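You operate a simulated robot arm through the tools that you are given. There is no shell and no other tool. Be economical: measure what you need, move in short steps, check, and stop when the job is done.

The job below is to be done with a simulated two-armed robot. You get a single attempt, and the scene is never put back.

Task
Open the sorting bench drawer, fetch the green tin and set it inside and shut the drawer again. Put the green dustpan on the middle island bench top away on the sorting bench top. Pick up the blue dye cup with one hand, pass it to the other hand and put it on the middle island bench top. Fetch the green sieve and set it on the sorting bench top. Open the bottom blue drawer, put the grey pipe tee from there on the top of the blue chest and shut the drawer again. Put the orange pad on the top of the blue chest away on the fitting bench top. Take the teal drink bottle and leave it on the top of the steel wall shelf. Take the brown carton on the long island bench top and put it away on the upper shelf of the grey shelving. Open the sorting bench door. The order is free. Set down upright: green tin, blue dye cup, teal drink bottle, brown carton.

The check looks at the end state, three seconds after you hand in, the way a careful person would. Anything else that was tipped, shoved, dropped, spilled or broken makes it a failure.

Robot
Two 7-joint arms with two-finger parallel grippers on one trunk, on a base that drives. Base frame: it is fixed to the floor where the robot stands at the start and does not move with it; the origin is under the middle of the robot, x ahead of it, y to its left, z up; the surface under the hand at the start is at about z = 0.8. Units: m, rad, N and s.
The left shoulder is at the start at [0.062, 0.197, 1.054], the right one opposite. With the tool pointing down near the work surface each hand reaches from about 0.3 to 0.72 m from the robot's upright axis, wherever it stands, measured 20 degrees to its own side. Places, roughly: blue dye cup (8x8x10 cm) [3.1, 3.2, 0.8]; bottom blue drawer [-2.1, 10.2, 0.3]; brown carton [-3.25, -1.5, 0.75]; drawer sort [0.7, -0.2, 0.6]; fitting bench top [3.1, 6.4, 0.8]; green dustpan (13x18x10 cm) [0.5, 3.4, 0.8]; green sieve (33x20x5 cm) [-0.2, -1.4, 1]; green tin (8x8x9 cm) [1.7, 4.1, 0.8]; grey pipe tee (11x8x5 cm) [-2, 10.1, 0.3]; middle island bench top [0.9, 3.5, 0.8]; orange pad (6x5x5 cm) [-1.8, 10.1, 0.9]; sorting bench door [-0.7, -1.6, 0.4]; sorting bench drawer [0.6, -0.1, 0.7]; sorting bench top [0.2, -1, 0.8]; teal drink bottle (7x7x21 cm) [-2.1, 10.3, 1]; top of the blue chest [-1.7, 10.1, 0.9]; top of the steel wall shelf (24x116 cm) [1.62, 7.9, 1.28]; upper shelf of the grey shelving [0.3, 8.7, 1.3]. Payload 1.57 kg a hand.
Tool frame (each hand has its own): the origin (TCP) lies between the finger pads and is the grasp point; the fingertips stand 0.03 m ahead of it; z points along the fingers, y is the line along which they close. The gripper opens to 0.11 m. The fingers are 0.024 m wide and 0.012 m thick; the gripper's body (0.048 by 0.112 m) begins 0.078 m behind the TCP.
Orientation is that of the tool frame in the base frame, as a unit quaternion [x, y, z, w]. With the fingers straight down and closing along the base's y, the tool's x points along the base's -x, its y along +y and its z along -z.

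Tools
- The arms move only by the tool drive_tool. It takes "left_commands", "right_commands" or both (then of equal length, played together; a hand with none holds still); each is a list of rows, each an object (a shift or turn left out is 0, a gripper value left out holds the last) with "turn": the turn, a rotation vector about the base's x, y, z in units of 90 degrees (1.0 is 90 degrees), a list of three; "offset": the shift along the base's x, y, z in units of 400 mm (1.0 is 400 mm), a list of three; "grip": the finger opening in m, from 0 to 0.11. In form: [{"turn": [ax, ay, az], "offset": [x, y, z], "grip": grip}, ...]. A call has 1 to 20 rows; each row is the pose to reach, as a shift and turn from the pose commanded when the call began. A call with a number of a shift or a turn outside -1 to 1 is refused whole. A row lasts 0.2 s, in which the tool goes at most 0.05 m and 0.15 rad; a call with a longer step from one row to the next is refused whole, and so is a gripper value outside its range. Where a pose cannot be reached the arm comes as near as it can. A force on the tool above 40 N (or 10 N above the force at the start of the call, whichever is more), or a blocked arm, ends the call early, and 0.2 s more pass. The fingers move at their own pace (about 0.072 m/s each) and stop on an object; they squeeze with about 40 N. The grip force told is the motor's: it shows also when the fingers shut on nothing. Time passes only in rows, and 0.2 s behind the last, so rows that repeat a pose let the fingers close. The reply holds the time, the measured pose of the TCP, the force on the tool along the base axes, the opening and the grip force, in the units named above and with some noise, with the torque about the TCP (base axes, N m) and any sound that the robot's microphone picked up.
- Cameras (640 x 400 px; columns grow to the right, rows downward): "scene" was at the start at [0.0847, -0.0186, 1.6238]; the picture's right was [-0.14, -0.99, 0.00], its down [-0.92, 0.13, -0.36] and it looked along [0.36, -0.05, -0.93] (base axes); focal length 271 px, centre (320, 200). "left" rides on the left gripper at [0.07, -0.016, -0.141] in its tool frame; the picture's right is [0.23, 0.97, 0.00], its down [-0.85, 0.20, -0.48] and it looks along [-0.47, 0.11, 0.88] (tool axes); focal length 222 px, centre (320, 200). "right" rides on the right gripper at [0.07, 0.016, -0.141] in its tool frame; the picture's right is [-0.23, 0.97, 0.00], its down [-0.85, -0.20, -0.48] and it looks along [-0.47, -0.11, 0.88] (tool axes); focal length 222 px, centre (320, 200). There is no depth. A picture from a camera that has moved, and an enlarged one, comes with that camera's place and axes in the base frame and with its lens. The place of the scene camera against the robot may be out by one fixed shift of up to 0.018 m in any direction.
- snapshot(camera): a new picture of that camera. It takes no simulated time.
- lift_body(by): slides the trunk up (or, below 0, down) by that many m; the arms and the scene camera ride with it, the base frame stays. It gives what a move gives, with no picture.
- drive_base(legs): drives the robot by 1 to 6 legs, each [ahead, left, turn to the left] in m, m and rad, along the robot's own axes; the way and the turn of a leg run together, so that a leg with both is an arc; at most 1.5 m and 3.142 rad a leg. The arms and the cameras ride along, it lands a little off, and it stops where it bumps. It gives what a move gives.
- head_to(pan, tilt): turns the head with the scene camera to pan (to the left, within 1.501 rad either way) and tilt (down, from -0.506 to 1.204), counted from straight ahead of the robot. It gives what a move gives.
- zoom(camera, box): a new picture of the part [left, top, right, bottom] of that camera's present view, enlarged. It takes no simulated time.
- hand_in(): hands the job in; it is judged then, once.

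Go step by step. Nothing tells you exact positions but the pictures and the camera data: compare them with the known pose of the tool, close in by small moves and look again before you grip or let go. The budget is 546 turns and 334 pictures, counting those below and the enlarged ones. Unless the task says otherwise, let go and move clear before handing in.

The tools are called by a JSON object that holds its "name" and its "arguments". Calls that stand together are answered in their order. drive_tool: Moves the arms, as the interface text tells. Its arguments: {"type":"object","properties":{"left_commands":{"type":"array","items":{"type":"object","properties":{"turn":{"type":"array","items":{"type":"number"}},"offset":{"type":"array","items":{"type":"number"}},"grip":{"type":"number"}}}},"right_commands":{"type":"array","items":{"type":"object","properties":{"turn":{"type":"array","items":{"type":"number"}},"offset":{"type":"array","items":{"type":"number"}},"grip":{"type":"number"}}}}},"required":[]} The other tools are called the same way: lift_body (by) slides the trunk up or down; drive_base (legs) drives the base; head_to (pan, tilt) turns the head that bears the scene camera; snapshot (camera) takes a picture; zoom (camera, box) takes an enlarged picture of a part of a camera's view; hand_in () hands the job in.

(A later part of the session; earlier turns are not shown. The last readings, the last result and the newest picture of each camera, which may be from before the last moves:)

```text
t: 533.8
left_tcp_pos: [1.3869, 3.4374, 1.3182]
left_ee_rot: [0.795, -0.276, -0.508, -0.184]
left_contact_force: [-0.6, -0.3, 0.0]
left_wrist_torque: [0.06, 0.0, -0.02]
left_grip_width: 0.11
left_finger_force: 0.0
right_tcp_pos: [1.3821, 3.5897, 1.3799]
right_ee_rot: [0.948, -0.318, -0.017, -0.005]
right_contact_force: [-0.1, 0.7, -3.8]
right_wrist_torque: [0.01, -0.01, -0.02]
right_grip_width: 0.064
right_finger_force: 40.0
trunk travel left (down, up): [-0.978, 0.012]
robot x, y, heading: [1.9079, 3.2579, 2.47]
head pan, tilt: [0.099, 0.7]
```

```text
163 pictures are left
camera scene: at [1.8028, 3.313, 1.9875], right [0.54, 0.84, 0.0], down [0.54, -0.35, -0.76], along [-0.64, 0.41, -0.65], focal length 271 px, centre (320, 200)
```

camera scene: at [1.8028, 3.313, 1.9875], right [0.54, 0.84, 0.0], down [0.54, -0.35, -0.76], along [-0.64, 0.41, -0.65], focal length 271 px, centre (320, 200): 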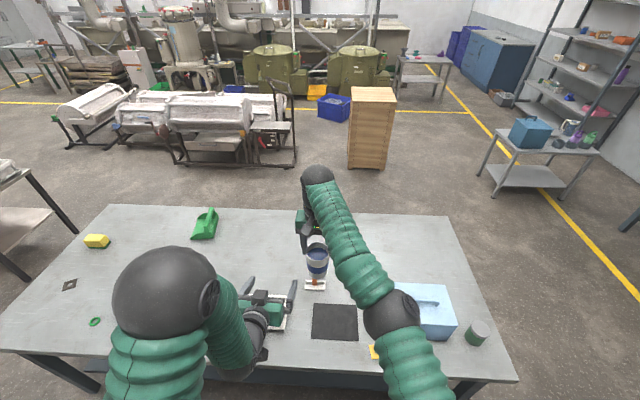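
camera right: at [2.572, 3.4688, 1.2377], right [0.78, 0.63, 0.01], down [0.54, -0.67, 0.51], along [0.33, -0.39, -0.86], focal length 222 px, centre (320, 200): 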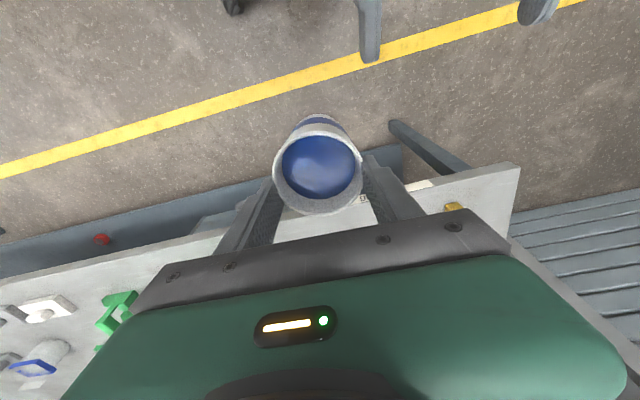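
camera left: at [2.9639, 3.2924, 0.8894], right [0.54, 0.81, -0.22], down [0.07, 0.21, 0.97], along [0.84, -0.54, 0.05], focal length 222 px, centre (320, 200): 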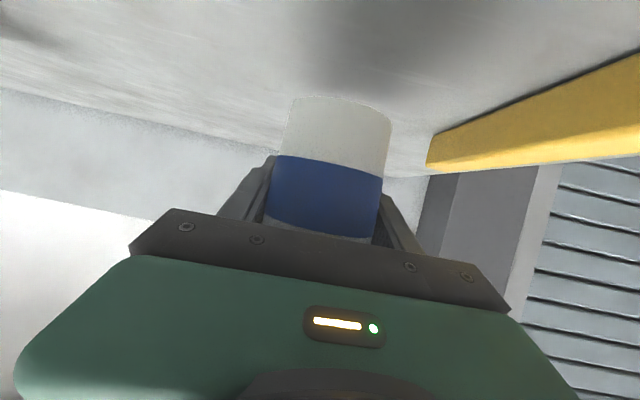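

Reachable front zone near p≈3.0 between the stapler and pink box looks free. Strafe left and look closer.

{"name": "drive_base", "arguments": {"legs": [[0, 0.66, 0.008]]}}

{"name": "drive_tool", "arguments": {"left_commands": [{"offset": [0.03, -0.03, 0]}, {"offset": [0.06, -0.08, 0]}, {"offset": [0.05, -0.15, 0]}, {"offset": [0.03, -0.22, 0]}, {"offset": [0.0, -0.3, 0]}, {"offset": [-0.03, -0.38, 0]}]}}

{"name": "snapshot", "arguments": {"camera": "scene"}}

{"name": "snapshot", "arguments": {"camera": "right"}}

```text
t: 537.5
left_tcp_pos: [0.9814, 2.9179, 1.3198]
left_ee_rot: [0.795, -0.274, -0.509, -0.182]
left_contact_force: [-0.2, 0.3, 0.1]
left_wrist_torque: [0.02, 0.01, -0.04]
left_grip_width: 0.1102
left_finger_force: 0.0
right_tcp_pos: [0.975, 3.0706, 1.3814]
right_ee_rot: [0.95, -0.313, -0.02, -0.004]
right_contact_force: [0.0, 0.2, -3.5]
right_wrist_torque: [0.03, -0.01, 0.0]
right_grip_width: 0.064
right_finger_force: 40.2
trunk travel left (down, up): [-0.978, 0.012]
robot x, y, heading: [1.4997, 2.7364, 2.478]
head pan, tilt: [0.099, 0.7]
```

```text
t: 538.9
left_tcp_pos: [0.9229, 2.7578, 1.3065]
left_ee_rot: [0.795, -0.273, -0.51, -0.184]
left_contact_force: [0.0, 0.2, 0.2]
left_wrist_torque: [0.02, 0.0, -0.02]
left_grip_width: 0.1099
left_finger_force: 0.0
left hand out of reach, approached as far as the arm can: row 1, 2, 3, 4, 5, 6
right_tcp_pos: [0.9756, 3.0686, 1.3796]
right_ee_rot: [0.947, -0.32, -0.014, -0.006]
right_contact_force: [0.1, 0.4, -3.1]
right_wrist_torque: [0.04, 0.02, 0.02]
right_grip_width: 0.064
right_finger_force: 40.4
trunk travel left (down, up): [-0.978, 0.012]
robot x, y, heading: [1.4989, 2.7419, 2.48]
head pan, tilt: [0.099, 0.7]
```

```text
162 pictures are left
camera scene: at [1.3946, 2.7911, 1.9877], right [0.54, 0.84, 0.0], down [0.55, -0.34, -0.76], along [-0.64, 0.41, -0.65], focal length 271 px, centre (320, 200)
```

scene: 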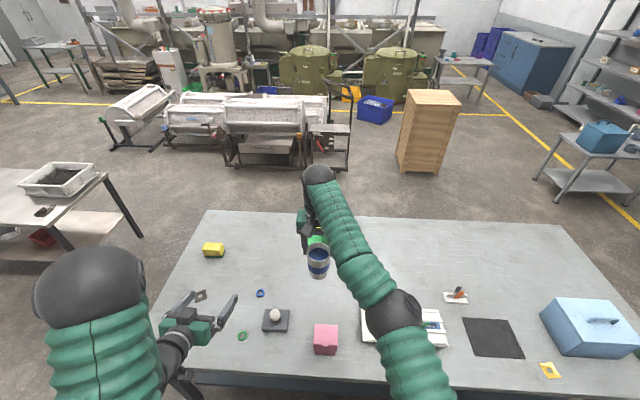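

```text
161 pictures are left
camera right: at [1.0245, 3.0102, 1.5194], right [-0.77, -0.64, 0.01], down [-0.55, 0.67, 0.51], along [-0.33, 0.39, -0.86], focal length 222 px, centre (320, 200)
```

right: 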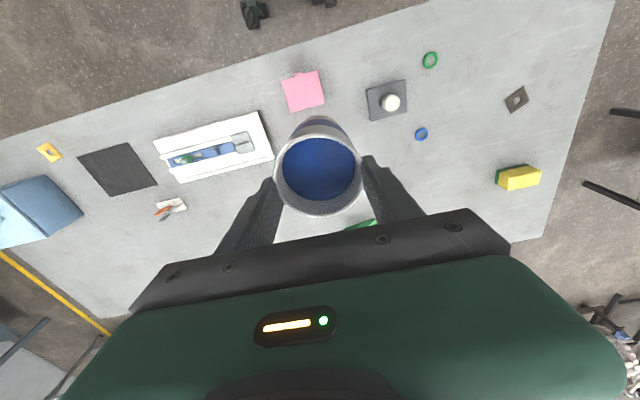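

There is a free spot at p≈2.96, q≈1.36 behind the pink box and knob. Drive in and lower.

{"name": "drive_base", "arguments": {"legs": [[0.2, 0.06, 0]]}}

{"name": "lift_body", "arguments": {"by": -0.3}}

{"name": "snapshot", "arguments": {"camera": "right"}}

{"name": "snapshot", "arguments": {"camera": "scene"}}

```text
t: 540.5
left_tcp_pos: [0.7385, 2.8343, 1.3102]
left_ee_rot: [0.794, -0.274, -0.511, -0.182]
left_contact_force: [0.9, 0.6, 0.3]
left_wrist_torque: [0.01, 0.01, 0.0]
left_grip_width: 0.1105
left_finger_force: 0.0
right_tcp_pos: [0.7908, 3.1428, 1.384]
right_ee_rot: [0.948, -0.318, -0.019, -0.005]
right_contact_force: [0.6, -1.2, -3.1]
right_wrist_torque: [0.04, 0.02, 0.01]
right_grip_width: 0.0641
right_finger_force: 39.9
trunk travel left (down, up): [-0.978, 0.012]
robot x, y, heading: [1.31, 2.8146, 2.476]
head pan, tilt: [0.099, 0.7]
```

```text
t: 543.5
left_tcp_pos: [0.7346, 2.8321, 1.0075]
left_ee_rot: [0.794, -0.273, -0.511, -0.183]
left_contact_force: [-0.1, -0.4, -0.6]
left_wrist_torque: [0.04, -0.01, 0.03]
left_grip_width: 0.1097
left_finger_force: 0.0
right_tcp_pos: [0.786, 3.1458, 1.0799]
right_ee_rot: [0.946, -0.325, -0.012, -0.005]
right_contact_force: [-0.2, -0.4, -2.8]
right_wrist_torque: [0.0, 0.02, -0.01]
right_grip_width: 0.0643
right_finger_force: 40.4
trunk travel left (down, up): [-0.678, 0.312]
robot x, y, heading: [1.3131, 2.8154, 2.477]
head pan, tilt: [0.099, 0.7]
```

```text
160 pictures are left
camera right: at [0.8341, 3.0865, 1.2189], right [-0.78, -0.63, 0.0], down [-0.54, 0.67, 0.5], along [-0.32, 0.39, -0.87], focal length 222 px, centre (320, 200)
```

right: 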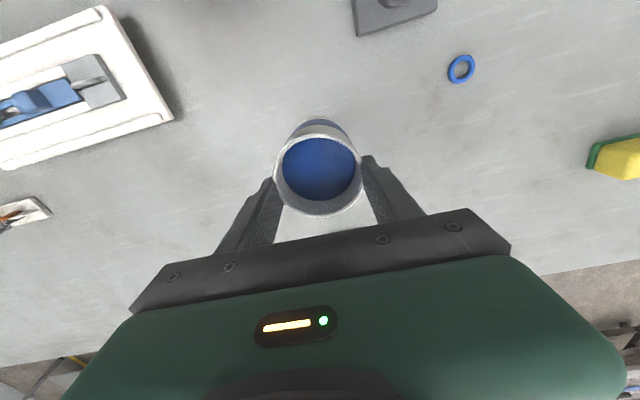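

```text
159 pictures are left
camera scene: at [1.2041, 2.8686, 1.6876], right [0.54, 0.84, 0.0], down [0.55, -0.34, -0.76], along [-0.64, 0.41, -0.65], focal length 271 px, centre (320, 200)
```

scene: 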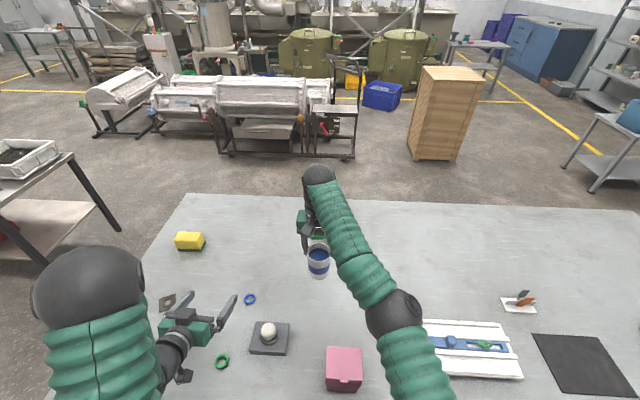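

Free spot confirmed. Lower to contact.

{"name": "drive_tool", "arguments": {"right_commands": [{"offset": [0, 0, -0.1]}, {"offset": [0, 0, -0.2]}, {"offset": [0, 0, -0.3]}, {"offset": [0, 0, -0.37]}, {"offset": [0, 0, -0.39]}, {"offset": [0, 0, -0.4]}, {"offset": [0, 0, -0.41]}, {"offset": [0, 0, -0.42]}, {"offset": [0, 0, -0.43]}, {"offset": [0, 0, -0.44]}, {"offset": [0, 0, -0.45]}, {"offset": [0, 0, -0.46]}, {"offset": [0, 0, -0.47]}, {"offset": [0, 0, -0.48]}, {"offset": [0, 0, -0.49]}, {"offset": [0, 0, -0.5]}]}}

{"name": "snapshot", "arguments": {"camera": "right"}}

```text
t: 546.9
left_tcp_pos: [0.7366, 2.8314, 1.0092]
left_ee_rot: [0.794, -0.274, -0.511, -0.184]
left_contact_force: [0.6, 0.1, 0.7]
left_wrist_torque: [-0.01, 0.02, -0.01]
left_grip_width: 0.1101
left_finger_force: 0.0
right_tcp_pos: [0.7722, 3.1422, 0.8881]
right_ee_rot: [0.948, -0.318, -0.019, -0.006]
right_contact_force: [0.9, -0.1, 32.3]
right_wrist_torque: [0.06, 0.06, -0.12]
right_grip_width: 0.0646
right_finger_force: 39.8
right hand out of reach, approached as far as the arm can: row 1, 2, 3, 4, 5, 6, 7, 8, 9, 10, 11, 12, 13, 14, 15, 16
trunk travel left (down, up): [-0.678, 0.312]
robot x, y, heading: [1.3093, 2.817, 2.476]
head pan, tilt: [0.099, 0.7]
```

```text
158 pictures are left
camera right: at [0.8231, 3.0839, 1.0264], right [-0.77, -0.64, 0.01], down [-0.55, 0.66, 0.51], along [-0.33, 0.39, -0.86], focal length 222 px, centre (320, 200)
```

right: 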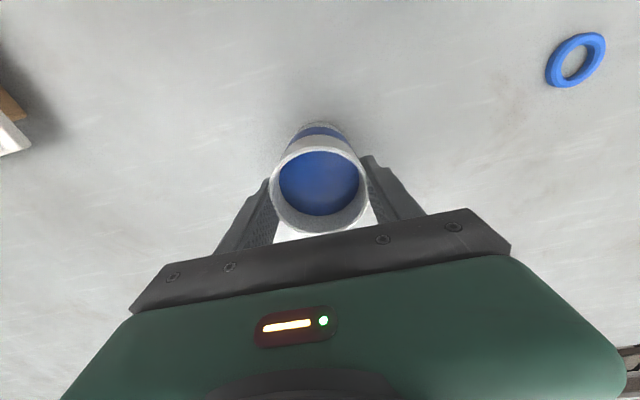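

Seated. Relieve, open, and rise.

{"name": "drive_tool", "arguments": {"right_commands": [{"offset": [0, 0, 0.02]}, {"offset": [0, 0, 0.025], "grip": 0.07}, {"offset": [0, 0, 0.025], "grip": 0.085}, {"offset": [0, 0, 0.025], "grip": 0.1}, {"offset": [0, 0, 0.025], "grip": 0.1}, {"offset": [0, 0, 0.1]}, {"offset": [0, 0, 0.2]}, {"offset": [0, 0, 0.3]}, {"offset": [0, 0, 0.4]}]}}

{"name": "snapshot", "arguments": {"camera": "right"}}

```text
t: 548.9
left_tcp_pos: [0.7351, 2.8311, 1.0074]
left_ee_rot: [0.794, -0.273, -0.51, -0.184]
left_contact_force: [-0.6, -0.4, 0.3]
left_wrist_torque: [0.0, -0.01, 0.01]
left_grip_width: 0.1102
left_finger_force: 0.0
right_tcp_pos: [0.7747, 3.145, 1.0447]
right_ee_rot: [0.948, -0.318, -0.018, -0.006]
right_contact_force: [-0.2, 0.1, -0.7]
right_wrist_torque: [0.0, 0.01, -0.03]
right_grip_width: 0.1002
right_finger_force: 0.1
trunk travel left (down, up): [-0.678, 0.312]
robot x, y, heading: [1.3088, 2.8176, 2.475]
head pan, tilt: [0.099, 0.7]
```

```text
157 pictures are left
camera right: at [0.824, 3.0862, 1.184], right [-0.77, -0.64, 0.01], down [-0.55, 0.66, 0.51], along [-0.33, 0.39, -0.86], focal length 222 px, centre (320, 200)
```

right: 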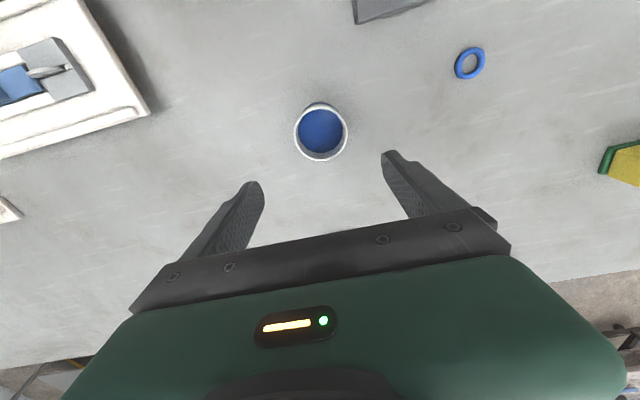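

Cup stands upright on the island. Next: dustpan from the far side of the island. Restore the left hand to tool-down, raise, and drive around the island end.

{"name": "lift_body", "arguments": {"by": 0.2}}

{"name": "drive_base", "arguments": {"legs": [[-0.35, 0, 0]]}}

{"name": "drive_tool", "arguments": {"left_commands": [{"turn": [-0.055, -0.071, 0], "offset": [0.02, 0.01, 0]}, {"turn": [-0.111, -0.141, 0], "offset": [0.04, 0.01, 0]}, {"turn": [-0.167, -0.212, 0], "offset": [0.06, 0.02, 0]}, {"turn": [-0.222, -0.283, 0], "offset": [0.08, 0.02, 0]}, {"turn": [-0.278, -0.354, 0], "offset": [0.1, 0.02, 0]}, {"turn": [-0.334, -0.425, 0], "offset": [0.12, 0.02, 0]}, {"turn": [-0.389, -0.495, 0], "offset": [0.14, 0.02, 0]}, {"turn": [-0.445, -0.566, 0], "offset": [0.16, 0.02, 0]}]}}

{"name": "drive_base", "arguments": {"legs": [[0, -1.45, 0], [0, -0.5, 0]]}}

```text
t: 551.1
left_tcp_pos: [0.7347, 2.8335, 1.2072]
left_ee_rot: [0.794, -0.274, -0.51, -0.184]
left_contact_force: [0.1, -0.8, 0.3]
left_wrist_torque: [0.01, 0.02, -0.01]
left_grip_width: 0.11
left_finger_force: 0.1
right_tcp_pos: [0.7718, 3.1464, 1.2444]
right_ee_rot: [0.948, -0.318, -0.018, -0.006]
right_contact_force: [0.2, 0.3, -0.6]
right_wrist_torque: [-0.04, -0.02, -0.01]
right_grip_width: 0.1
right_finger_force: 0.1
trunk travel left (down, up): [-0.878, 0.112]
robot x, y, heading: [1.3105, 2.814, 2.476]
head pan, tilt: [0.099, 0.7]
```

```text
t: 553.4
left_tcp_pos: [1.0081, 2.6186, 1.2059]
left_ee_rot: [0.795, -0.276, -0.508, -0.185]
left_contact_force: [0.7, 0.5, -0.5]
left_wrist_torque: [-0.03, -0.04, 0.0]
left_grip_width: 0.11
left_finger_force: 0.1
right_tcp_pos: [1.0476, 2.932, 1.2431]
right_ee_rot: [0.947, -0.321, -0.016, -0.005]
right_contact_force: [-0.9, 0.7, -0.2]
right_wrist_torque: [0.02, 0.0, 0.04]
right_grip_width: 0.1
right_finger_force: 0.1
trunk travel left (down, up): [-0.878, 0.112]
robot x, y, heading: [1.5881, 2.5949, 2.472]
head pan, tilt: [0.099, 0.7]
```

```text
t: 555.1
left_tcp_pos: [1.0765, 2.6255, 1.2084]
left_ee_rot: [0.946, -0.324, -0.004, -0.008]
left_contact_force: [0.6, -0.1, 0.5]
left_wrist_torque: [-0.01, 0.02, -0.01]
left_grip_width: 0.1102
left_finger_force: 0.0
left hand out of reach, approached as far as the arm can: row 1
right_tcp_pos: [1.0503, 2.9317, 1.2458]
right_ee_rot: [0.947, -0.321, -0.017, -0.005]
right_contact_force: [-0.5, -0.1, 0.1]
right_wrist_torque: [-0.01, -0.03, -0.01]
right_grip_width: 0.1
right_finger_force: 0.0
trunk travel left (down, up): [-0.878, 0.112]
robot x, y, heading: [1.5877, 2.599, 2.467]
head pan, tilt: [0.099, 0.7]
```

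```text
t: 564.9
left_tcp_pos: [2.2938, 4.1355, 1.2054]
left_ee_rot: [0.944, -0.33, -0.004, -0.015]
left_contact_force: [0.5, 0.0, -0.3]
left_wrist_torque: [-0.04, -0.03, 0.01]
left_grip_width: 0.11
left_finger_force: 0.0
right_tcp_pos: [2.2711, 4.44, 1.2468]
right_ee_rot: [0.945, -0.327, -0.017, -0.009]
right_contact_force: [-0.5, -1.1, 0.7]
right_wrist_torque: [-0.02, -0.03, 0.04]
right_grip_width: 0.1001
right_finger_force: 0.1
trunk travel left (down, up): [-0.878, 0.112]
robot x, y, heading: [2.8069, 4.1042, 2.46]
head pan, tilt: [0.099, 0.7]
```

{"name": "drive_base", "arguments": {"legs": [[1.4, 0.02, 0.018], [0.75, 0, 0], [0, 0, 3.14], [0, -1.3, 0]]}}

{"name": "head_to", "arguments": {"pan": -0.3, "tilt": 0.7}}

{"name": "snapshot", "arguments": {"camera": "scene"}}

```text
t: 588.9
left_tcp_pos: [0.8165, 4.4066, 1.2082]
left_ee_rot: [0.339, 0.941, -0.012, 0.006]
left_contact_force: [-0.2, 0.1, 0.4]
left_wrist_torque: [-0.04, -0.01, 0.0]
left_grip_width: 0.1102
left_finger_force: 0.0
right_tcp_pos: [0.8349, 4.0993, 1.2484]
right_ee_rot: [0.336, 0.942, -0.008, 0.018]
right_contact_force: [0.1, 0.4, 0.5]
right_wrist_torque: [0.01, 0.0, -0.03]
right_grip_width: 0.1
right_finger_force: 0.1
trunk travel left (down, up): [-0.878, 0.112]
robot x, y, heading: [0.3083, 4.4481, -0.703]
head pan, tilt: [0.099, 0.7]
```

```text
t: 589.7
left_tcp_pos: [0.8147, 4.4064, 1.2107]
left_ee_rot: [0.339, 0.941, -0.012, 0.007]
left_contact_force: [0.1, 0.5, 0.8]
left_wrist_torque: [0.03, 0.03, 0.04]
left_grip_width: 0.1098
left_finger_force: 0.0
right_tcp_pos: [0.8337, 4.1003, 1.2485]
right_ee_rot: [0.336, 0.942, -0.007, 0.018]
right_contact_force: [-0.4, 0.5, -0.3]
right_wrist_torque: [0.0, -0.02, 0.0]
right_grip_width: 0.0999
right_finger_force: 0.0
trunk travel left (down, up): [-0.878, 0.112]
robot x, y, heading: [0.303, 4.445, -0.709]
head pan, tilt: [-0.3, 0.7]
```

```text
156 pictures are left
camera scene: at [0.3785, 4.3448, 1.8877], right [-0.84, -0.54, 0.0], down [-0.35, 0.54, -0.76], along [0.41, -0.64, -0.65], focal length 271 px, centre (320, 200)
```

scene: 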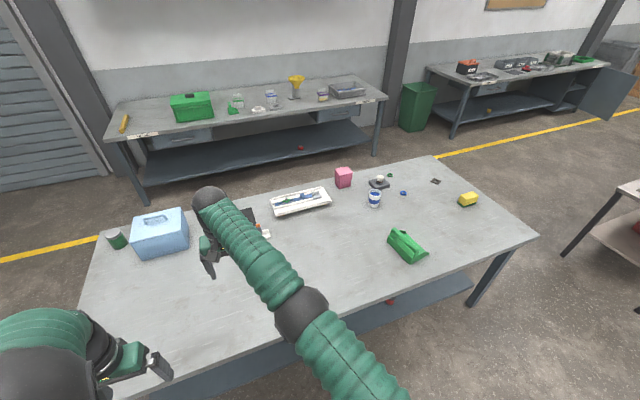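

Dustpan is visible on the island; zoom on it, and fix the heading while strafing closer.

{"name": "drive_base", "arguments": {"legs": [[0, -0.6, 0.045]]}}

{"name": "head_to", "arguments": {"pan": 0, "tilt": 0.8}}

{"name": "snapshot", "arguments": {"camera": "scene"}}

{"name": "zoom", "arguments": {"camera": "scene", "box": [240, 120, 420, 240]}}

```text
t: 593.1
left_tcp_pos: [0.4443, 3.9724, 1.2091]
left_ee_rot: [0.31, 0.951, -0.013, 0.007]
left_contact_force: [0.6, 0.1, -0.4]
left_wrist_torque: [0.0, 0.0, -0.02]
left_grip_width: 0.1099
left_finger_force: 0.2
right_tcp_pos: [0.4839, 3.6671, 1.2482]
right_ee_rot: [0.306, 0.952, -0.007, 0.018]
right_contact_force: [-0.1, 1.1, 0.1]
right_wrist_torque: [-0.03, 0.02, 0.03]
right_grip_width: 0.0998
right_finger_force: 0.1
trunk travel left (down, up): [-0.878, 0.112]
robot x, y, heading: [-0.0655, 3.9802, -0.638]
head pan, tilt: [-0.3, 0.7]
```

```text
t: 593.9
left_tcp_pos: [0.4429, 3.9709, 1.2106]
left_ee_rot: [0.31, 0.951, -0.012, 0.008]
left_contact_force: [-0.2, 0.9, 0.1]
left_wrist_torque: [-0.02, 0.05, -0.02]
left_grip_width: 0.1098
left_finger_force: 0.0
right_tcp_pos: [0.4836, 3.6658, 1.251]
right_ee_rot: [0.306, 0.952, -0.008, 0.02]
right_contact_force: [0.7, 0.5, -0.1]
right_wrist_torque: [-0.01, -0.01, 0.03]
right_grip_width: 0.1
right_finger_force: 0.0
trunk travel left (down, up): [-0.878, 0.112]
robot x, y, heading: [-0.0632, 3.9813, -0.64]
head pan, tilt: [0.0, 0.799]
```

```text
155 pictures are left
camera scene: at [0.0276, 3.9027, 1.8794], right [-0.6, -0.8, 0.0], down [-0.58, 0.43, -0.7], along [0.56, -0.42, -0.72], focal length 271 px, centre (320, 200)
```

scene: 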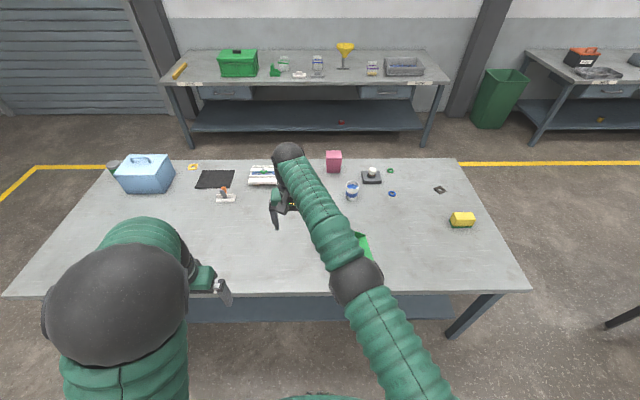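

```text
3.33 times, centred on (330, 180) of scene
camera zoom: at [0.0276, 3.9027, 1.8794], right [-0.6, -0.8, 0.0], down [-0.58, 0.43, -0.7], along [0.56, -0.42, -0.72], focal length 904 px, centre (287, 267)
```

zoom: 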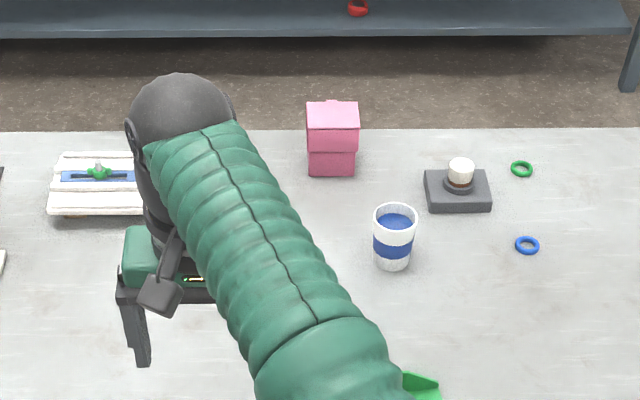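

{"name": "snapshot", "arguments": {"camera": "right"}}

{"name": "snapshot", "arguments": {"camera": "left"}}

```text
153 pictures are left
camera right: at [0.4314, 3.7229, 1.3883], right [0.75, 0.66, 0.01], down [0.56, -0.65, 0.51], along [0.34, -0.38, -0.86], focal length 222 px, centre (320, 200)
```

right: 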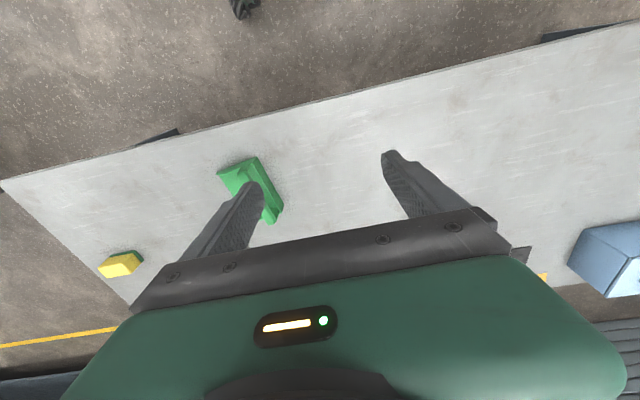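

```text
152 pictures are left
camera left: at [0.375, 4.004, 1.3495], right [0.39, 0.92, -0.02], down [0.8, -0.33, 0.49], along [0.45, -0.21, -0.87], focal length 222 px, centre (320, 200)
```

left: 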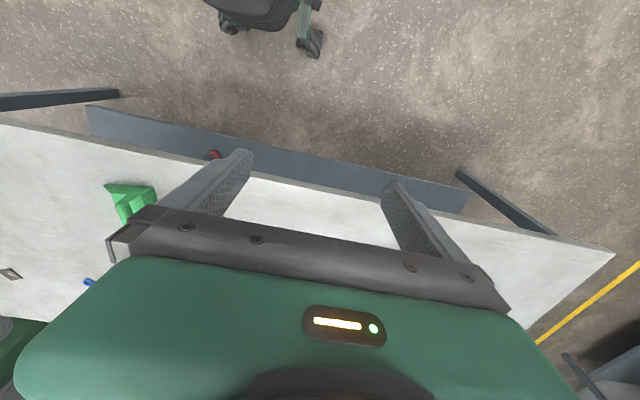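

Dustpan is at ≈(0.49,3.39). Centre the hand above it and lower the trunk somewhat.

{"name": "drive_base", "arguments": {"legs": [[0.13, -0.2, -0.024]]}}

{"name": "lift_body", "arguments": {"by": -0.15}}

{"name": "snapshot", "arguments": {"camera": "right"}}

{"name": "zoom", "arguments": {"camera": "right", "box": [200, 80, 440, 240]}}

```text
t: 595.7
left_tcp_pos: [0.4235, 3.7264, 1.2108]
left_ee_rot: [0.321, 0.947, -0.013, 0.009]
left_contact_force: [-0.3, 0.1, -0.6]
left_wrist_torque: [-0.01, 0.0, -0.01]
left_grip_width: 0.1101
left_finger_force: 0.0
right_tcp_pos: [0.4577, 3.4211, 1.251]
right_ee_rot: [0.316, 0.948, -0.008, 0.02]
right_contact_force: [-0.4, -0.1, 0.4]
right_wrist_torque: [-0.02, 0.01, 0.0]
right_grip_width: 0.1001
right_finger_force: 0.2
trunk travel left (down, up): [-0.878, 0.112]
robot x, y, heading: [-0.0809, 3.7404, -0.661]
head pan, tilt: [0.0, 0.799]
```

```text
t: 597.4
left_tcp_pos: [0.4228, 3.724, 1.062]
left_ee_rot: [0.321, 0.947, -0.011, 0.009]
left_contact_force: [0.0, 0.8, 0.3]
left_wrist_torque: [-0.04, -0.02, 0.01]
left_grip_width: 0.11
left_finger_force: 0.0
right_tcp_pos: [0.4566, 3.4184, 1.1022]
right_ee_rot: [0.317, 0.948, -0.007, 0.02]
right_contact_force: [-0.4, 0.5, -0.8]
right_wrist_torque: [0.0, 0.02, 0.0]
right_grip_width: 0.0999
right_finger_force: 0.0
trunk travel left (down, up): [-0.728, 0.262]
robot x, y, heading: [-0.0826, 3.7427, -0.661]
head pan, tilt: [0.0, 0.799]
```

```text
151 pictures are left
camera right: at [0.4069, 3.476, 1.2399], right [0.77, 0.64, 0.01], down [0.55, -0.66, 0.52], along [0.34, -0.39, -0.86], focal length 222 px, centre (320, 200)
```

right: 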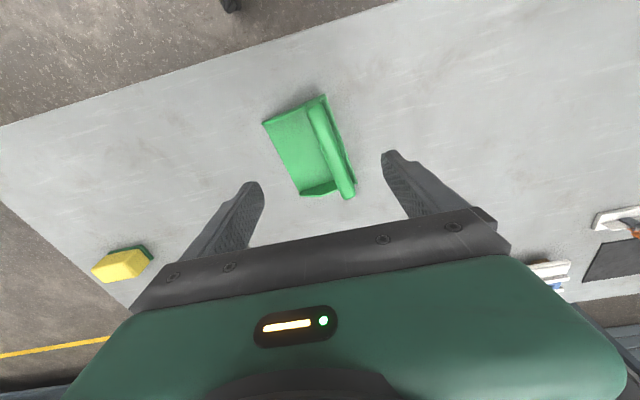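

```text
2.50 times, centred on (320, 160) of right
camera zoom: at [0.4069, 3.476, 1.2399], right [0.77, 0.64, 0.01], down [0.55, -0.66, 0.52], along [0.34, -0.39, -0.86], focal length 555 px, centre (320, 300)
```

zoom: 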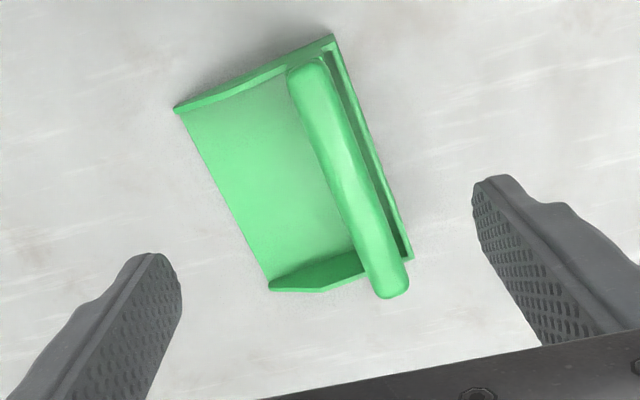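

The dustpan has a raised bar handle, centre ≈(0.506,3.397), ~9° off my heading. Align and lower partway.

{"name": "drive_tool", "arguments": {"right_commands": [{"offset": [0.06, -0.027, 0], "turn": [0, 0, 0.05]}, {"offset": [0.1235, -0.0535, -0.05], "turn": [0, 0, 0.104]}, {"offset": [0.1235, -0.0535, -0.15], "turn": [0, 0, 0.104]}, {"offset": [0.1235, -0.0535, -0.25], "turn": [0, 0, 0.104]}, {"offset": [0.1235, -0.0535, -0.35], "turn": [0, 0, 0.104]}, {"offset": [0.1235, -0.0535, -0.35], "turn": [0, 0, 0.104]}]}}

{"name": "zoom", "arguments": {"camera": "right", "box": [200, 80, 440, 240]}}

```text
t: 598.8
left_tcp_pos: [0.421, 3.7243, 1.0621]
left_ee_rot: [0.32, 0.947, -0.011, 0.009]
left_contact_force: [-0.2, -0.2, 0.5]
left_wrist_torque: [0.02, 0.0, 0.0]
left_grip_width: 0.11
left_finger_force: 0.0
right_tcp_pos: [0.4633, 3.408, 0.9648]
right_ee_rot: [0.237, 0.971, -0.004, 0.021]
right_contact_force: [0.4, -0.4, -0.1]
right_wrist_torque: [-0.01, -0.03, -0.02]
right_grip_width: 0.1001
right_finger_force: 0.0
right hand out of reach, approached as far as the arm can: row 1, 2, 3, 4, 5, 6
trunk travel left (down, up): [-0.728, 0.262]
robot x, y, heading: [-0.082, 3.7453, -0.663]
head pan, tilt: [0.0, 0.799]
```

```text
2.50 times, centred on (320, 160) of right
camera zoom: at [0.404, 3.457, 1.1031], right [0.65, 0.76, 0.01], down [0.65, -0.56, 0.51], along [0.4, -0.33, -0.86], focal length 555 px, centre (320, 300)
```

zoom: 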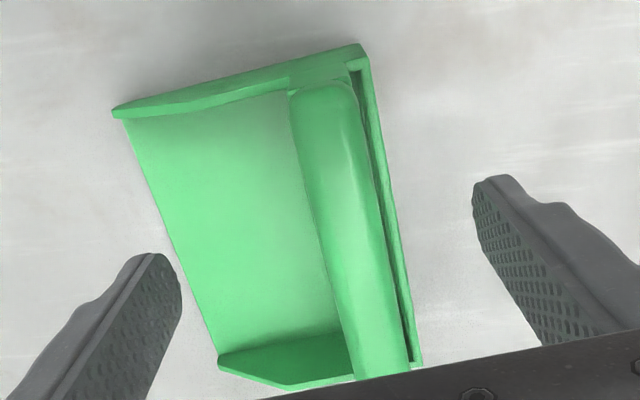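

{"name": "drive_base", "arguments": {"legs": [[0.06, 0, 0]]}}

{"name": "snapshot", "arguments": {"camera": "right"}}

```text
t: 599.8
left_tcp_pos: [0.4653, 3.6901, 1.0641]
left_ee_rot: [0.321, 0.947, -0.013, 0.011]
left_contact_force: [-0.1, 0.1, -0.3]
left_wrist_torque: [-0.03, -0.07, -0.01]
left_grip_width: 0.1099
left_finger_force: 0.0
right_tcp_pos: [0.5066, 3.3732, 0.9695]
right_ee_rot: [0.237, 0.971, -0.006, 0.024]
right_contact_force: [-1.6, 0.4, -0.8]
right_wrist_torque: [-0.04, -0.02, 0.01]
right_grip_width: 0.1001
right_finger_force: 0.0
trunk travel left (down, up): [-0.728, 0.262]
robot x, y, heading: [-0.0325, 3.706, -0.665]
head pan, tilt: [0.0, 0.799]
```

```text
148 pictures are left
camera right: at [0.4467, 3.4234, 1.1069], right [0.65, 0.76, 0.01], down [0.64, -0.56, 0.52], along [0.4, -0.33, -0.85], focal length 222 px, centre (320, 200)
```

right: 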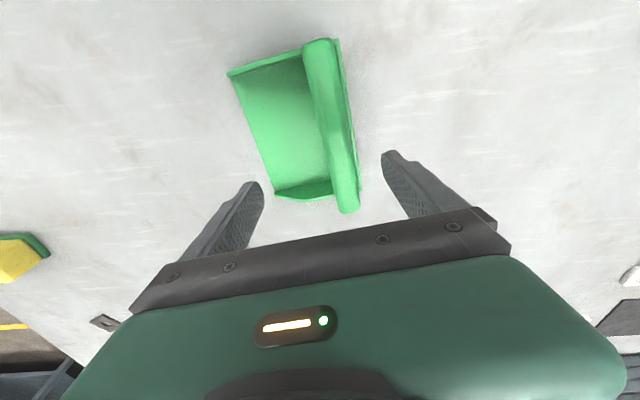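

Bar is 2 cm to the hand's left. Shift, then lower by the trunk.

{"name": "drive_tool", "arguments": {"right_commands": [{"offset": [0.033, 0.038, 0]}, {"offset": [0.033, 0.038, 0]}]}}

{"name": "lift_body", "arguments": {"by": -0.06}}

{"name": "snapshot", "arguments": {"camera": "right"}}

```text
t: 600.4
left_tcp_pos: [0.4675, 3.6876, 1.0623]
left_ee_rot: [0.32, 0.947, -0.012, 0.01]
left_contact_force: [-0.4, 0.1, 1.3]
left_wrist_torque: [0.01, -0.01, 0.04]
left_grip_width: 0.1098
left_finger_force: 0.2
right_tcp_pos: [0.5147, 3.3901, 0.9667]
right_ee_rot: [0.239, 0.971, -0.005, 0.022]
right_contact_force: [0.8, 0.2, 0.4]
right_wrist_torque: [-0.02, 0.02, 0.0]
right_grip_width: 0.1002
right_finger_force: 0.0
right hand out of reach, approached as far as the arm can: row 1, 2
trunk travel left (down, up): [-0.728, 0.262]
robot x, y, heading: [-0.0265, 3.705, -0.663]
head pan, tilt: [0.0, 0.799]
```

```text
t: 601.4
left_tcp_pos: [0.4696, 3.6861, 1.0011]
left_ee_rot: [0.32, 0.947, -0.011, 0.009]
left_contact_force: [0.2, -0.4, 0.3]
left_wrist_torque: [0.03, 0.02, 0.0]
left_grip_width: 0.1099
left_finger_force: 0.1
right_tcp_pos: [0.5161, 3.3877, 0.9062]
right_ee_rot: [0.237, 0.971, -0.005, 0.021]
right_contact_force: [0.8, 0.2, 0.1]
right_wrist_torque: [-0.02, -0.02, 0.02]
right_grip_width: 0.1
right_finger_force: 0.1
trunk travel left (down, up): [-0.668, 0.322]
robot x, y, heading: [-0.0346, 3.7038, -0.655]
head pan, tilt: [0.0, 0.799]
```

```text
147 pictures are left
camera right: at [0.456, 3.4369, 1.0438], right [0.65, 0.76, 0.01], down [0.65, -0.56, 0.52], along [0.4, -0.33, -0.86], focal length 222 px, centre (320, 200)
```

right: 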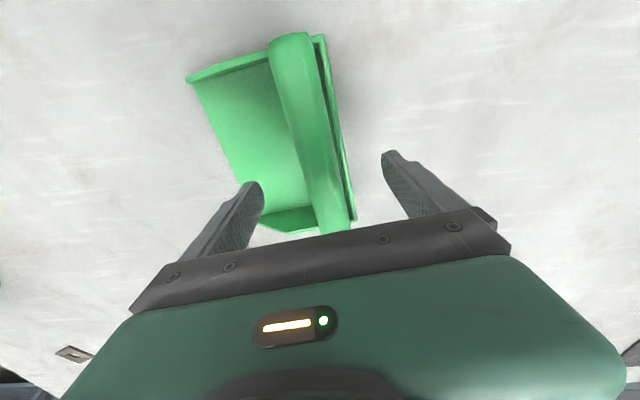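

Bar is between the fingers. Lower 2 cm more and close.

{"name": "lift_body", "arguments": {"by": -0.02}}

{"name": "drive_tool", "arguments": {"right_commands": [{"grip": 0.08}, {"grip": 0.06}, {"grip": 0.04}, {"grip": 0.02}, {"grip": 0.01}, {"grip": 0.01}]}}

{"name": "snapshot", "arguments": {"camera": "right"}}

```text
t: 602.1
left_tcp_pos: [0.4691, 3.6856, 0.9822]
left_ee_rot: [0.321, 0.947, -0.012, 0.01]
left_contact_force: [-0.3, 0.1, -0.7]
left_wrist_torque: [0.0, 0.01, 0.01]
left_grip_width: 0.1101
left_finger_force: 0.0
right_tcp_pos: [0.5162, 3.3885, 0.886]
right_ee_rot: [0.237, 0.971, -0.006, 0.021]
right_contact_force: [-0.2, 0.2, 0.3]
right_wrist_torque: [0.0, 0.01, 0.0]
right_grip_width: 0.0999
right_finger_force: 0.1
trunk travel left (down, up): [-0.648, 0.342]
robot x, y, heading: [-0.0315, 3.7027, -0.663]
head pan, tilt: [0.0, 0.799]
```

```text
t: 603.5
left_tcp_pos: [0.4689, 3.6863, 0.981]
left_ee_rot: [0.321, 0.947, -0.012, 0.009]
left_contact_force: [-0.3, -0.3, -0.5]
left_wrist_torque: [0.0, -0.01, 0.01]
left_grip_width: 0.1099
left_finger_force: 0.0
right_tcp_pos: [0.5158, 3.388, 0.8872]
right_ee_rot: [0.237, 0.971, -0.005, 0.021]
right_contact_force: [-0.3, 0.9, 1.8]
right_wrist_torque: [0.03, 0.08, -0.09]
right_grip_width: 0.0268
right_finger_force: 37.5
trunk travel left (down, up): [-0.648, 0.342]
robot x, y, heading: [-0.0348, 3.7058, -0.663]
head pan, tilt: [0.0, 0.799]
```

```text
146 pictures are left
camera right: at [0.4559, 3.437, 1.0237], right [0.65, 0.76, 0.01], down [0.65, -0.56, 0.52], along [0.4, -0.33, -0.86], focal length 222 px, centre (320, 200)
```

right: 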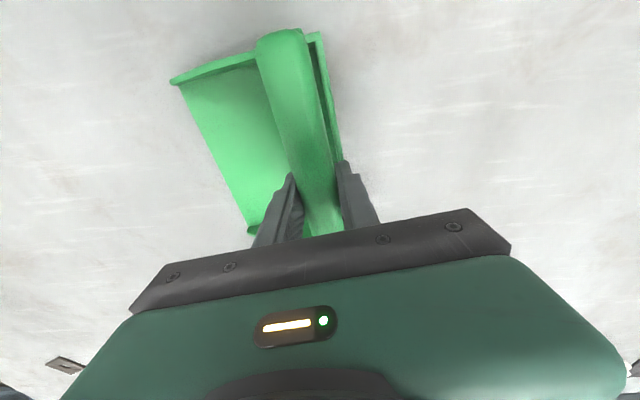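

Handle gripped (27 mm). Lift and check.

{"name": "lift_body", "arguments": {"by": 0.15}}

{"name": "drive_base", "arguments": {"legs": [[-0.35, 0, 0]]}}

{"name": "snapshot", "arguments": {"camera": "scene"}}

```text
t: 605.2
left_tcp_pos: [0.4703, 3.6853, 1.13]
left_ee_rot: [0.321, 0.947, -0.011, 0.009]
left_contact_force: [0.1, 0.3, -0.4]
left_wrist_torque: [-0.04, -0.02, 0.02]
left_grip_width: 0.11
left_finger_force: 0.0
right_tcp_pos: [0.5153, 3.3871, 1.0356]
right_ee_rot: [0.237, 0.971, -0.005, 0.021]
right_contact_force: [-0.3, 0.3, -2.1]
right_wrist_torque: [0.03, -0.03, 0.0]
right_grip_width: 0.0268
right_finger_force: 37.5
trunk travel left (down, up): [-0.798, 0.192]
robot x, y, heading: [-0.0351, 3.7067, -0.657]
head pan, tilt: [0.0, 0.799]
```

```text
t: 607.5
left_tcp_pos: [0.2004, 3.8953, 1.1307]
left_ee_rot: [0.322, 0.947, -0.011, 0.008]
left_contact_force: [0.1, 0.4, 0.4]
left_wrist_torque: [0.01, 0.01, -0.01]
left_grip_width: 0.1099
left_finger_force: 0.1
right_tcp_pos: [0.2464, 3.5959, 1.035]
right_ee_rot: [0.24, 0.971, -0.003, 0.021]
right_contact_force: [-0.4, 0.3, -2.7]
right_wrist_torque: [0.04, -0.04, -0.04]
right_grip_width: 0.0264
right_finger_force: 37.2
trunk travel left (down, up): [-0.798, 0.192]
robot x, y, heading: [-0.302, 3.9191, -0.662]
head pan, tilt: [0.0, 0.799]
```

```text
145 pictures are left
camera scene: at [-0.2121, 3.8339, 1.799], right [-0.62, -0.79, 0.0], down [-0.57, 0.44, -0.69], along [0.54, -0.43, -0.72], focal length 271 px, centre (320, 200)
```

scene: 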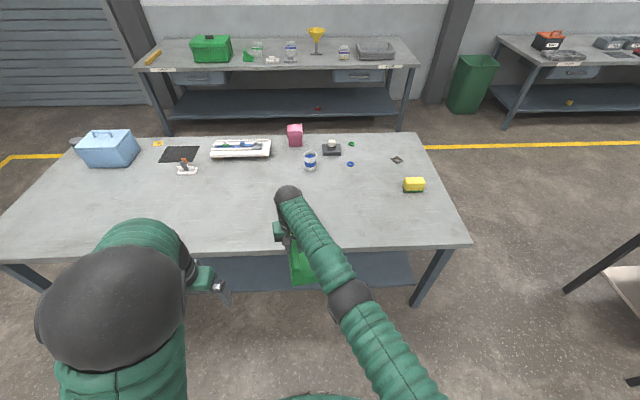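

Dustpan held. Raise and go around the island end to the tin, which I'll take from the end side.

{"name": "lift_body", "arguments": {"by": 0.15}}

{"name": "drive_base", "arguments": {"legs": [[0, 1.4, 0], [0, 0.68, 0], [1.2, 0, 0]]}}

{"name": "head_to", "arguments": {"pan": -1.2, "tilt": 0.7}}

{"name": "snapshot", "arguments": {"camera": "scene"}}

```text
t: 609.2
left_tcp_pos: [0.1979, 3.8971, 1.2827]
left_ee_rot: [0.323, 0.946, -0.012, 0.01]
left_contact_force: [0.3, 0.1, 0.4]
left_wrist_torque: [0.0, -0.02, -0.01]
left_grip_width: 0.1101
left_finger_force: 0.1
right_tcp_pos: [0.2441, 3.5982, 1.1866]
right_ee_rot: [0.24, 0.971, -0.005, 0.022]
right_contact_force: [0.8, 0.4, -2.3]
right_wrist_torque: [0.02, -0.05, 0.03]
right_grip_width: 0.0268
right_finger_force: 37.7
trunk travel left (down, up): [-0.948, 0.042]
robot x, y, heading: [-0.3045, 3.9146, -0.665]
head pan, tilt: [0.0, 0.799]
```

```text
t: 625.2
left_tcp_pos: [2.4129, 4.8301, 1.2825]
left_ee_rot: [0.313, 0.95, -0.011, 0.011]
left_contact_force: [-0.3, -0.2, -0.4]
left_wrist_torque: [-0.02, 0.0, 0.0]
left_grip_width: 0.1099
left_finger_force: 0.0
right_tcp_pos: [2.4663, 4.532, 1.1876]
right_ee_rot: [0.229, 0.973, -0.005, 0.023]
right_contact_force: [-0.3, 0.3, -2.9]
right_wrist_torque: [0.0, -0.06, -0.02]
right_grip_width: 0.0267
right_finger_force: 37.5
trunk travel left (down, up): [-0.948, 0.042]
robot x, y, heading: [1.9132, 4.8357, -0.649]
head pan, tilt: [0.0, 0.799]
```

```text
t: 626.6
left_tcp_pos: [2.4121, 4.8309, 1.2837]
left_ee_rot: [0.314, 0.949, -0.012, 0.012]
left_contact_force: [-1.0, -0.3, -0.1]
left_wrist_torque: [0.0, 0.0, 0.01]
left_grip_width: 0.1099
left_finger_force: 0.1
right_tcp_pos: [2.4673, 4.5304, 1.1881]
right_ee_rot: [0.23, 0.973, -0.006, 0.023]
right_contact_force: [-0.1, 0.2, -1.6]
right_wrist_torque: [0.02, -0.03, -0.01]
right_grip_width: 0.0266
right_finger_force: 37.9
trunk travel left (down, up): [-0.948, 0.042]
robot x, y, heading: [1.9122, 4.8397, -0.646]
head pan, tilt: [-1.201, 0.7]
```

```text
144 pictures are left
camera scene: at [1.9154, 4.7273, 1.9578], right [-0.96, 0.27, 0.0], down [0.17, 0.62, -0.77], along [-0.21, -0.74, -0.64], focal length 271 px, centre (320, 200)
```

scene: 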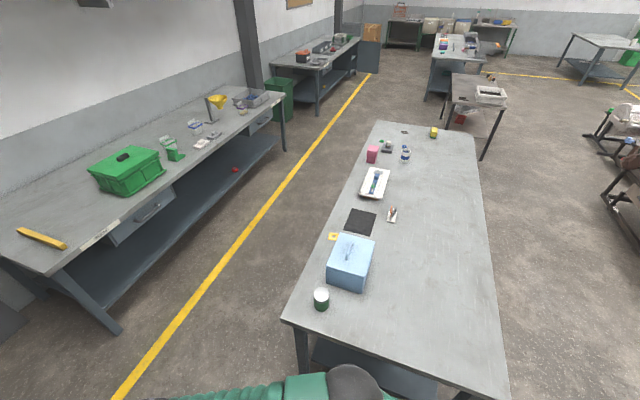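

Tin at ≈(1.735,4.11). Turn to face the island end, then move the dustpan hand aside to the right over the empty area.

{"name": "drive_base", "arguments": {"legs": [[0, 0, -1.589], [0.1, 0, 0]]}}

{"name": "head_to", "arguments": {"pan": 0.1, "tilt": 0.9}}

{"name": "snapshot", "arguments": {"camera": "scene"}}

```text
t: 631.5
left_tcp_pos: [1.8641, 4.2678, 1.2889]
left_ee_rot: [0.888, 0.459, -0.021, 0.001]
left_contact_force: [0.6, 0.0, 0.7]
left_wrist_torque: [-0.04, 0.04, 0.01]
left_grip_width: 0.1098
left_finger_force: 0.0
right_tcp_pos: [1.5664, 4.2055, 1.1952]
right_ee_rot: [0.845, 0.534, -0.025, 0.015]
right_contact_force: [0.8, 0.7, -2.7]
right_wrist_torque: [-0.11, 0.0, -0.03]
right_grip_width: 0.0268
right_finger_force: 37.6
trunk travel left (down, up): [-0.948, 0.042]
robot x, y, heading: [1.8587, 4.7556, -2.203]
head pan, tilt: [-1.201, 0.7]
```

```text
t: 633.0
left_tcp_pos: [1.8579, 4.2594, 1.285]
left_ee_rot: [0.888, 0.459, -0.017, 0.0]
left_contact_force: [-0.3, -0.6, -0.3]
left_wrist_torque: [0.02, 0.01, -0.01]
left_grip_width: 0.1099
left_finger_force: 0.1
right_tcp_pos: [1.5601, 4.196, 1.1895]
right_ee_rot: [0.845, 0.535, -0.021, 0.014]
right_contact_force: [-0.2, -0.4, -2.0]
right_wrist_torque: [-0.03, 0.0, 0.02]
right_grip_width: 0.0266
right_finger_force: 37.4
trunk travel left (down, up): [-0.948, 0.042]
robot x, y, heading: [1.8522, 4.7556, -2.193]
head pan, tilt: [0.099, 0.901]
```

```text
143 pictures are left
camera scene: at [1.7946, 4.6537, 1.9417], right [-0.86, 0.5, 0.0], down [0.39, 0.68, -0.62], along [-0.31, -0.54, -0.78], focal length 271 px, centre (320, 200)
```

scene: 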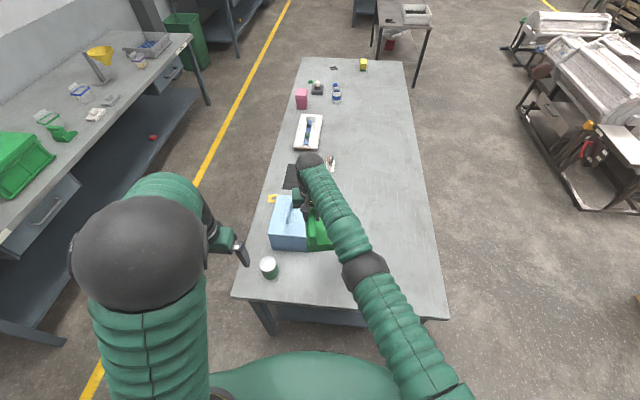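

{"name": "drive_tool", "arguments": {"right_commands": [{"offset": [-0.064, 0.094, 0]}, {"offset": [-0.128, 0.188, 0]}, {"offset": [-0.191, 0.281, 0]}, {"offset": [-0.255, 0.375, 0]}, {"offset": [-0.319, 0.469, 0]}, {"offset": [-0.383, 0.563, 0]}, {"offset": [-0.446, 0.656, 0]}, {"offset": [-0.51, 0.75, 0]}]}}

{"name": "drive_base", "arguments": {"legs": [[0.12, 0, -0.035]]}}

{"name": "snapshot", "arguments": {"camera": "left"}}

{"name": "snapshot", "arguments": {"camera": "scene"}}

```text
t: 634.8
left_tcp_pos: [1.8523, 4.2613, 1.2848]
left_ee_rot: [0.888, 0.46, -0.016, 0.001]
left_contact_force: [-0.5, 0.8, 0.0]
left_wrist_torque: [0.01, -0.03, -0.02]
left_grip_width: 0.1101
left_finger_force: 0.0
right_tcp_pos: [1.2347, 4.3507, 1.1762]
right_ee_rot: [0.844, 0.535, -0.016, 0.016]
right_contact_force: [-0.6, 0.9, -1.2]
right_wrist_torque: [-0.04, -0.01, 0.02]
right_grip_width: 0.0265
right_finger_force: 37.4
right hand out of reach, approached as far as the arm can: row 1, 2, 3, 4, 5, 6, 7, 8
trunk travel left (down, up): [-0.948, 0.042]
robot x, y, heading: [1.8553, 4.7579, -2.198]
head pan, tilt: [0.099, 0.901]
```

```text
t: 636.0
left_tcp_pos: [1.7741, 4.1725, 1.288]
left_ee_rot: [0.895, 0.445, -0.02, 0.001]
left_contact_force: [0.4, 0.6, -0.8]
left_wrist_torque: [0.02, 0.02, -0.03]
left_grip_width: 0.11
left_finger_force: 0.1
right_tcp_pos: [1.1602, 4.2826, 1.1825]
right_ee_rot: [0.854, 0.52, -0.023, 0.015]
right_contact_force: [0.6, 0.4, -2.9]
right_wrist_torque: [-0.1, -0.02, -0.01]
right_grip_width: 0.027
right_finger_force: 37.5
trunk travel left (down, up): [-0.948, 0.042]
robot x, y, heading: [1.7816, 4.666, -2.229]
head pan, tilt: [0.099, 0.901]
```

```text
142 pictures are left
camera left: at [1.8071, 4.2415, 1.4259], right [0.91, -0.41, -0.02], down [-0.34, -0.79, 0.51], along [-0.23, -0.45, -0.86], focal length 222 px, centre (320, 200)
```

left: 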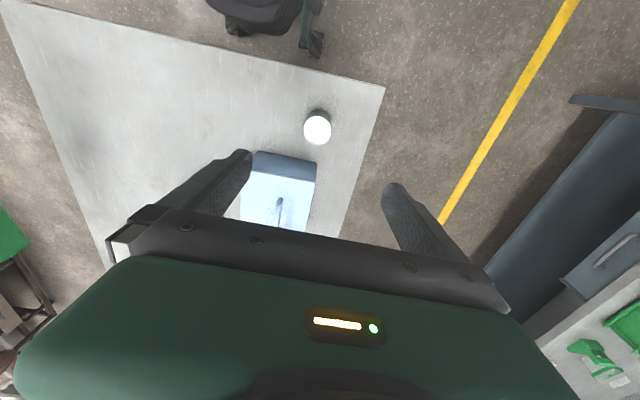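

```text
141 pictures are left
camera scene: at [1.7271, 4.5726, 1.9426], right [-0.85, 0.53, 0.0], down [0.41, 0.66, -0.63], along [-0.33, -0.53, -0.78], focal length 271 px, centre (320, 200)
```

scene: 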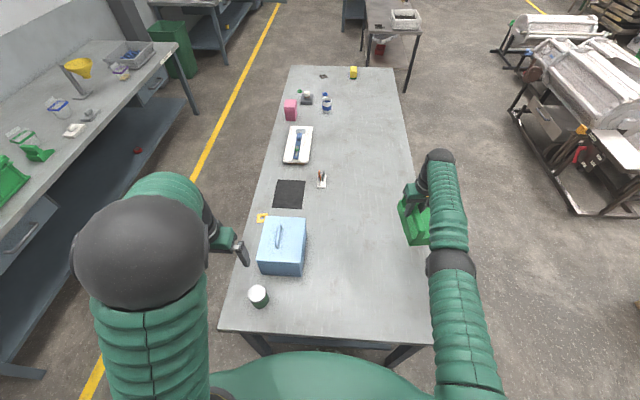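

Tin top at ≈(1.738,4.139). Lower the trunk 0.2, and position the left hand above the tin.

{"name": "lift_body", "arguments": {"by": -0.2}}

{"name": "drive_tool", "arguments": {"left_commands": [{"offset": [-0.045, -0.042, 0]}, {"offset": [-0.09, -0.084, 0]}, {"offset": [-0.09, -0.084, -0.1]}, {"offset": [-0.09, -0.084, -0.2]}, {"offset": [-0.09, -0.084, -0.3]}, {"offset": [-0.09, -0.084, -0.3]}]}}

{"name": "snapshot", "arguments": {"camera": "left"}}

```text
t: 638.2
left_tcp_pos: [1.7673, 4.1654, 1.084]
left_ee_rot: [0.896, 0.445, -0.017, -0.001]
left_contact_force: [-0.6, -0.6, 0.4]
left_wrist_torque: [-0.01, -0.01, -0.02]
left_grip_width: 0.1099
left_finger_force: 0.0
right_tcp_pos: [1.1532, 4.2739, 0.9775]
right_ee_rot: [0.853, 0.521, -0.019, 0.013]
right_contact_force: [0.9, -0.2, -2.2]
right_wrist_torque: [-0.05, -0.01, -0.01]
right_grip_width: 0.0266
right_finger_force: 37.4
trunk travel left (down, up): [-0.748, 0.242]
robot x, y, heading: [1.7804, 4.6624, -2.231]
head pan, tilt: [0.099, 0.901]
```

```text
t: 639.6
left_tcp_pos: [1.7334, 4.1327, 0.9639]
left_ee_rot: [0.896, 0.444, -0.018, 0.0]
left_contact_force: [0.1, -0.3, -0.7]
left_wrist_torque: [-0.01, -0.02, -0.01]
left_grip_width: 0.1104
left_finger_force: 0.1
right_tcp_pos: [1.1538, 4.2745, 0.9782]
right_ee_rot: [0.854, 0.52, -0.019, 0.014]
right_contact_force: [0.5, -0.4, -1.5]
right_wrist_torque: [-0.01, 0.03, -0.01]
right_grip_width: 0.0267
right_finger_force: 37.6
trunk travel left (down, up): [-0.748, 0.242]
robot x, y, heading: [1.7832, 4.6632, -2.226]
head pan, tilt: [0.099, 0.901]
```

```text
140 pictures are left
camera left: at [1.7654, 4.201, 1.1026], right [0.91, -0.41, -0.02], down [-0.34, -0.79, 0.5], along [-0.22, -0.45, -0.86], focal length 222 px, centre (320, 200)
```

left: 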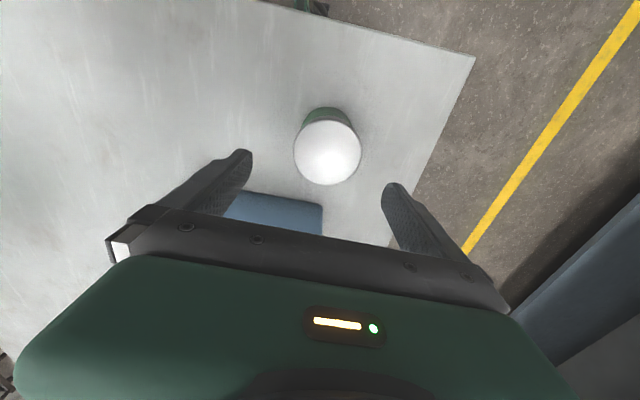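

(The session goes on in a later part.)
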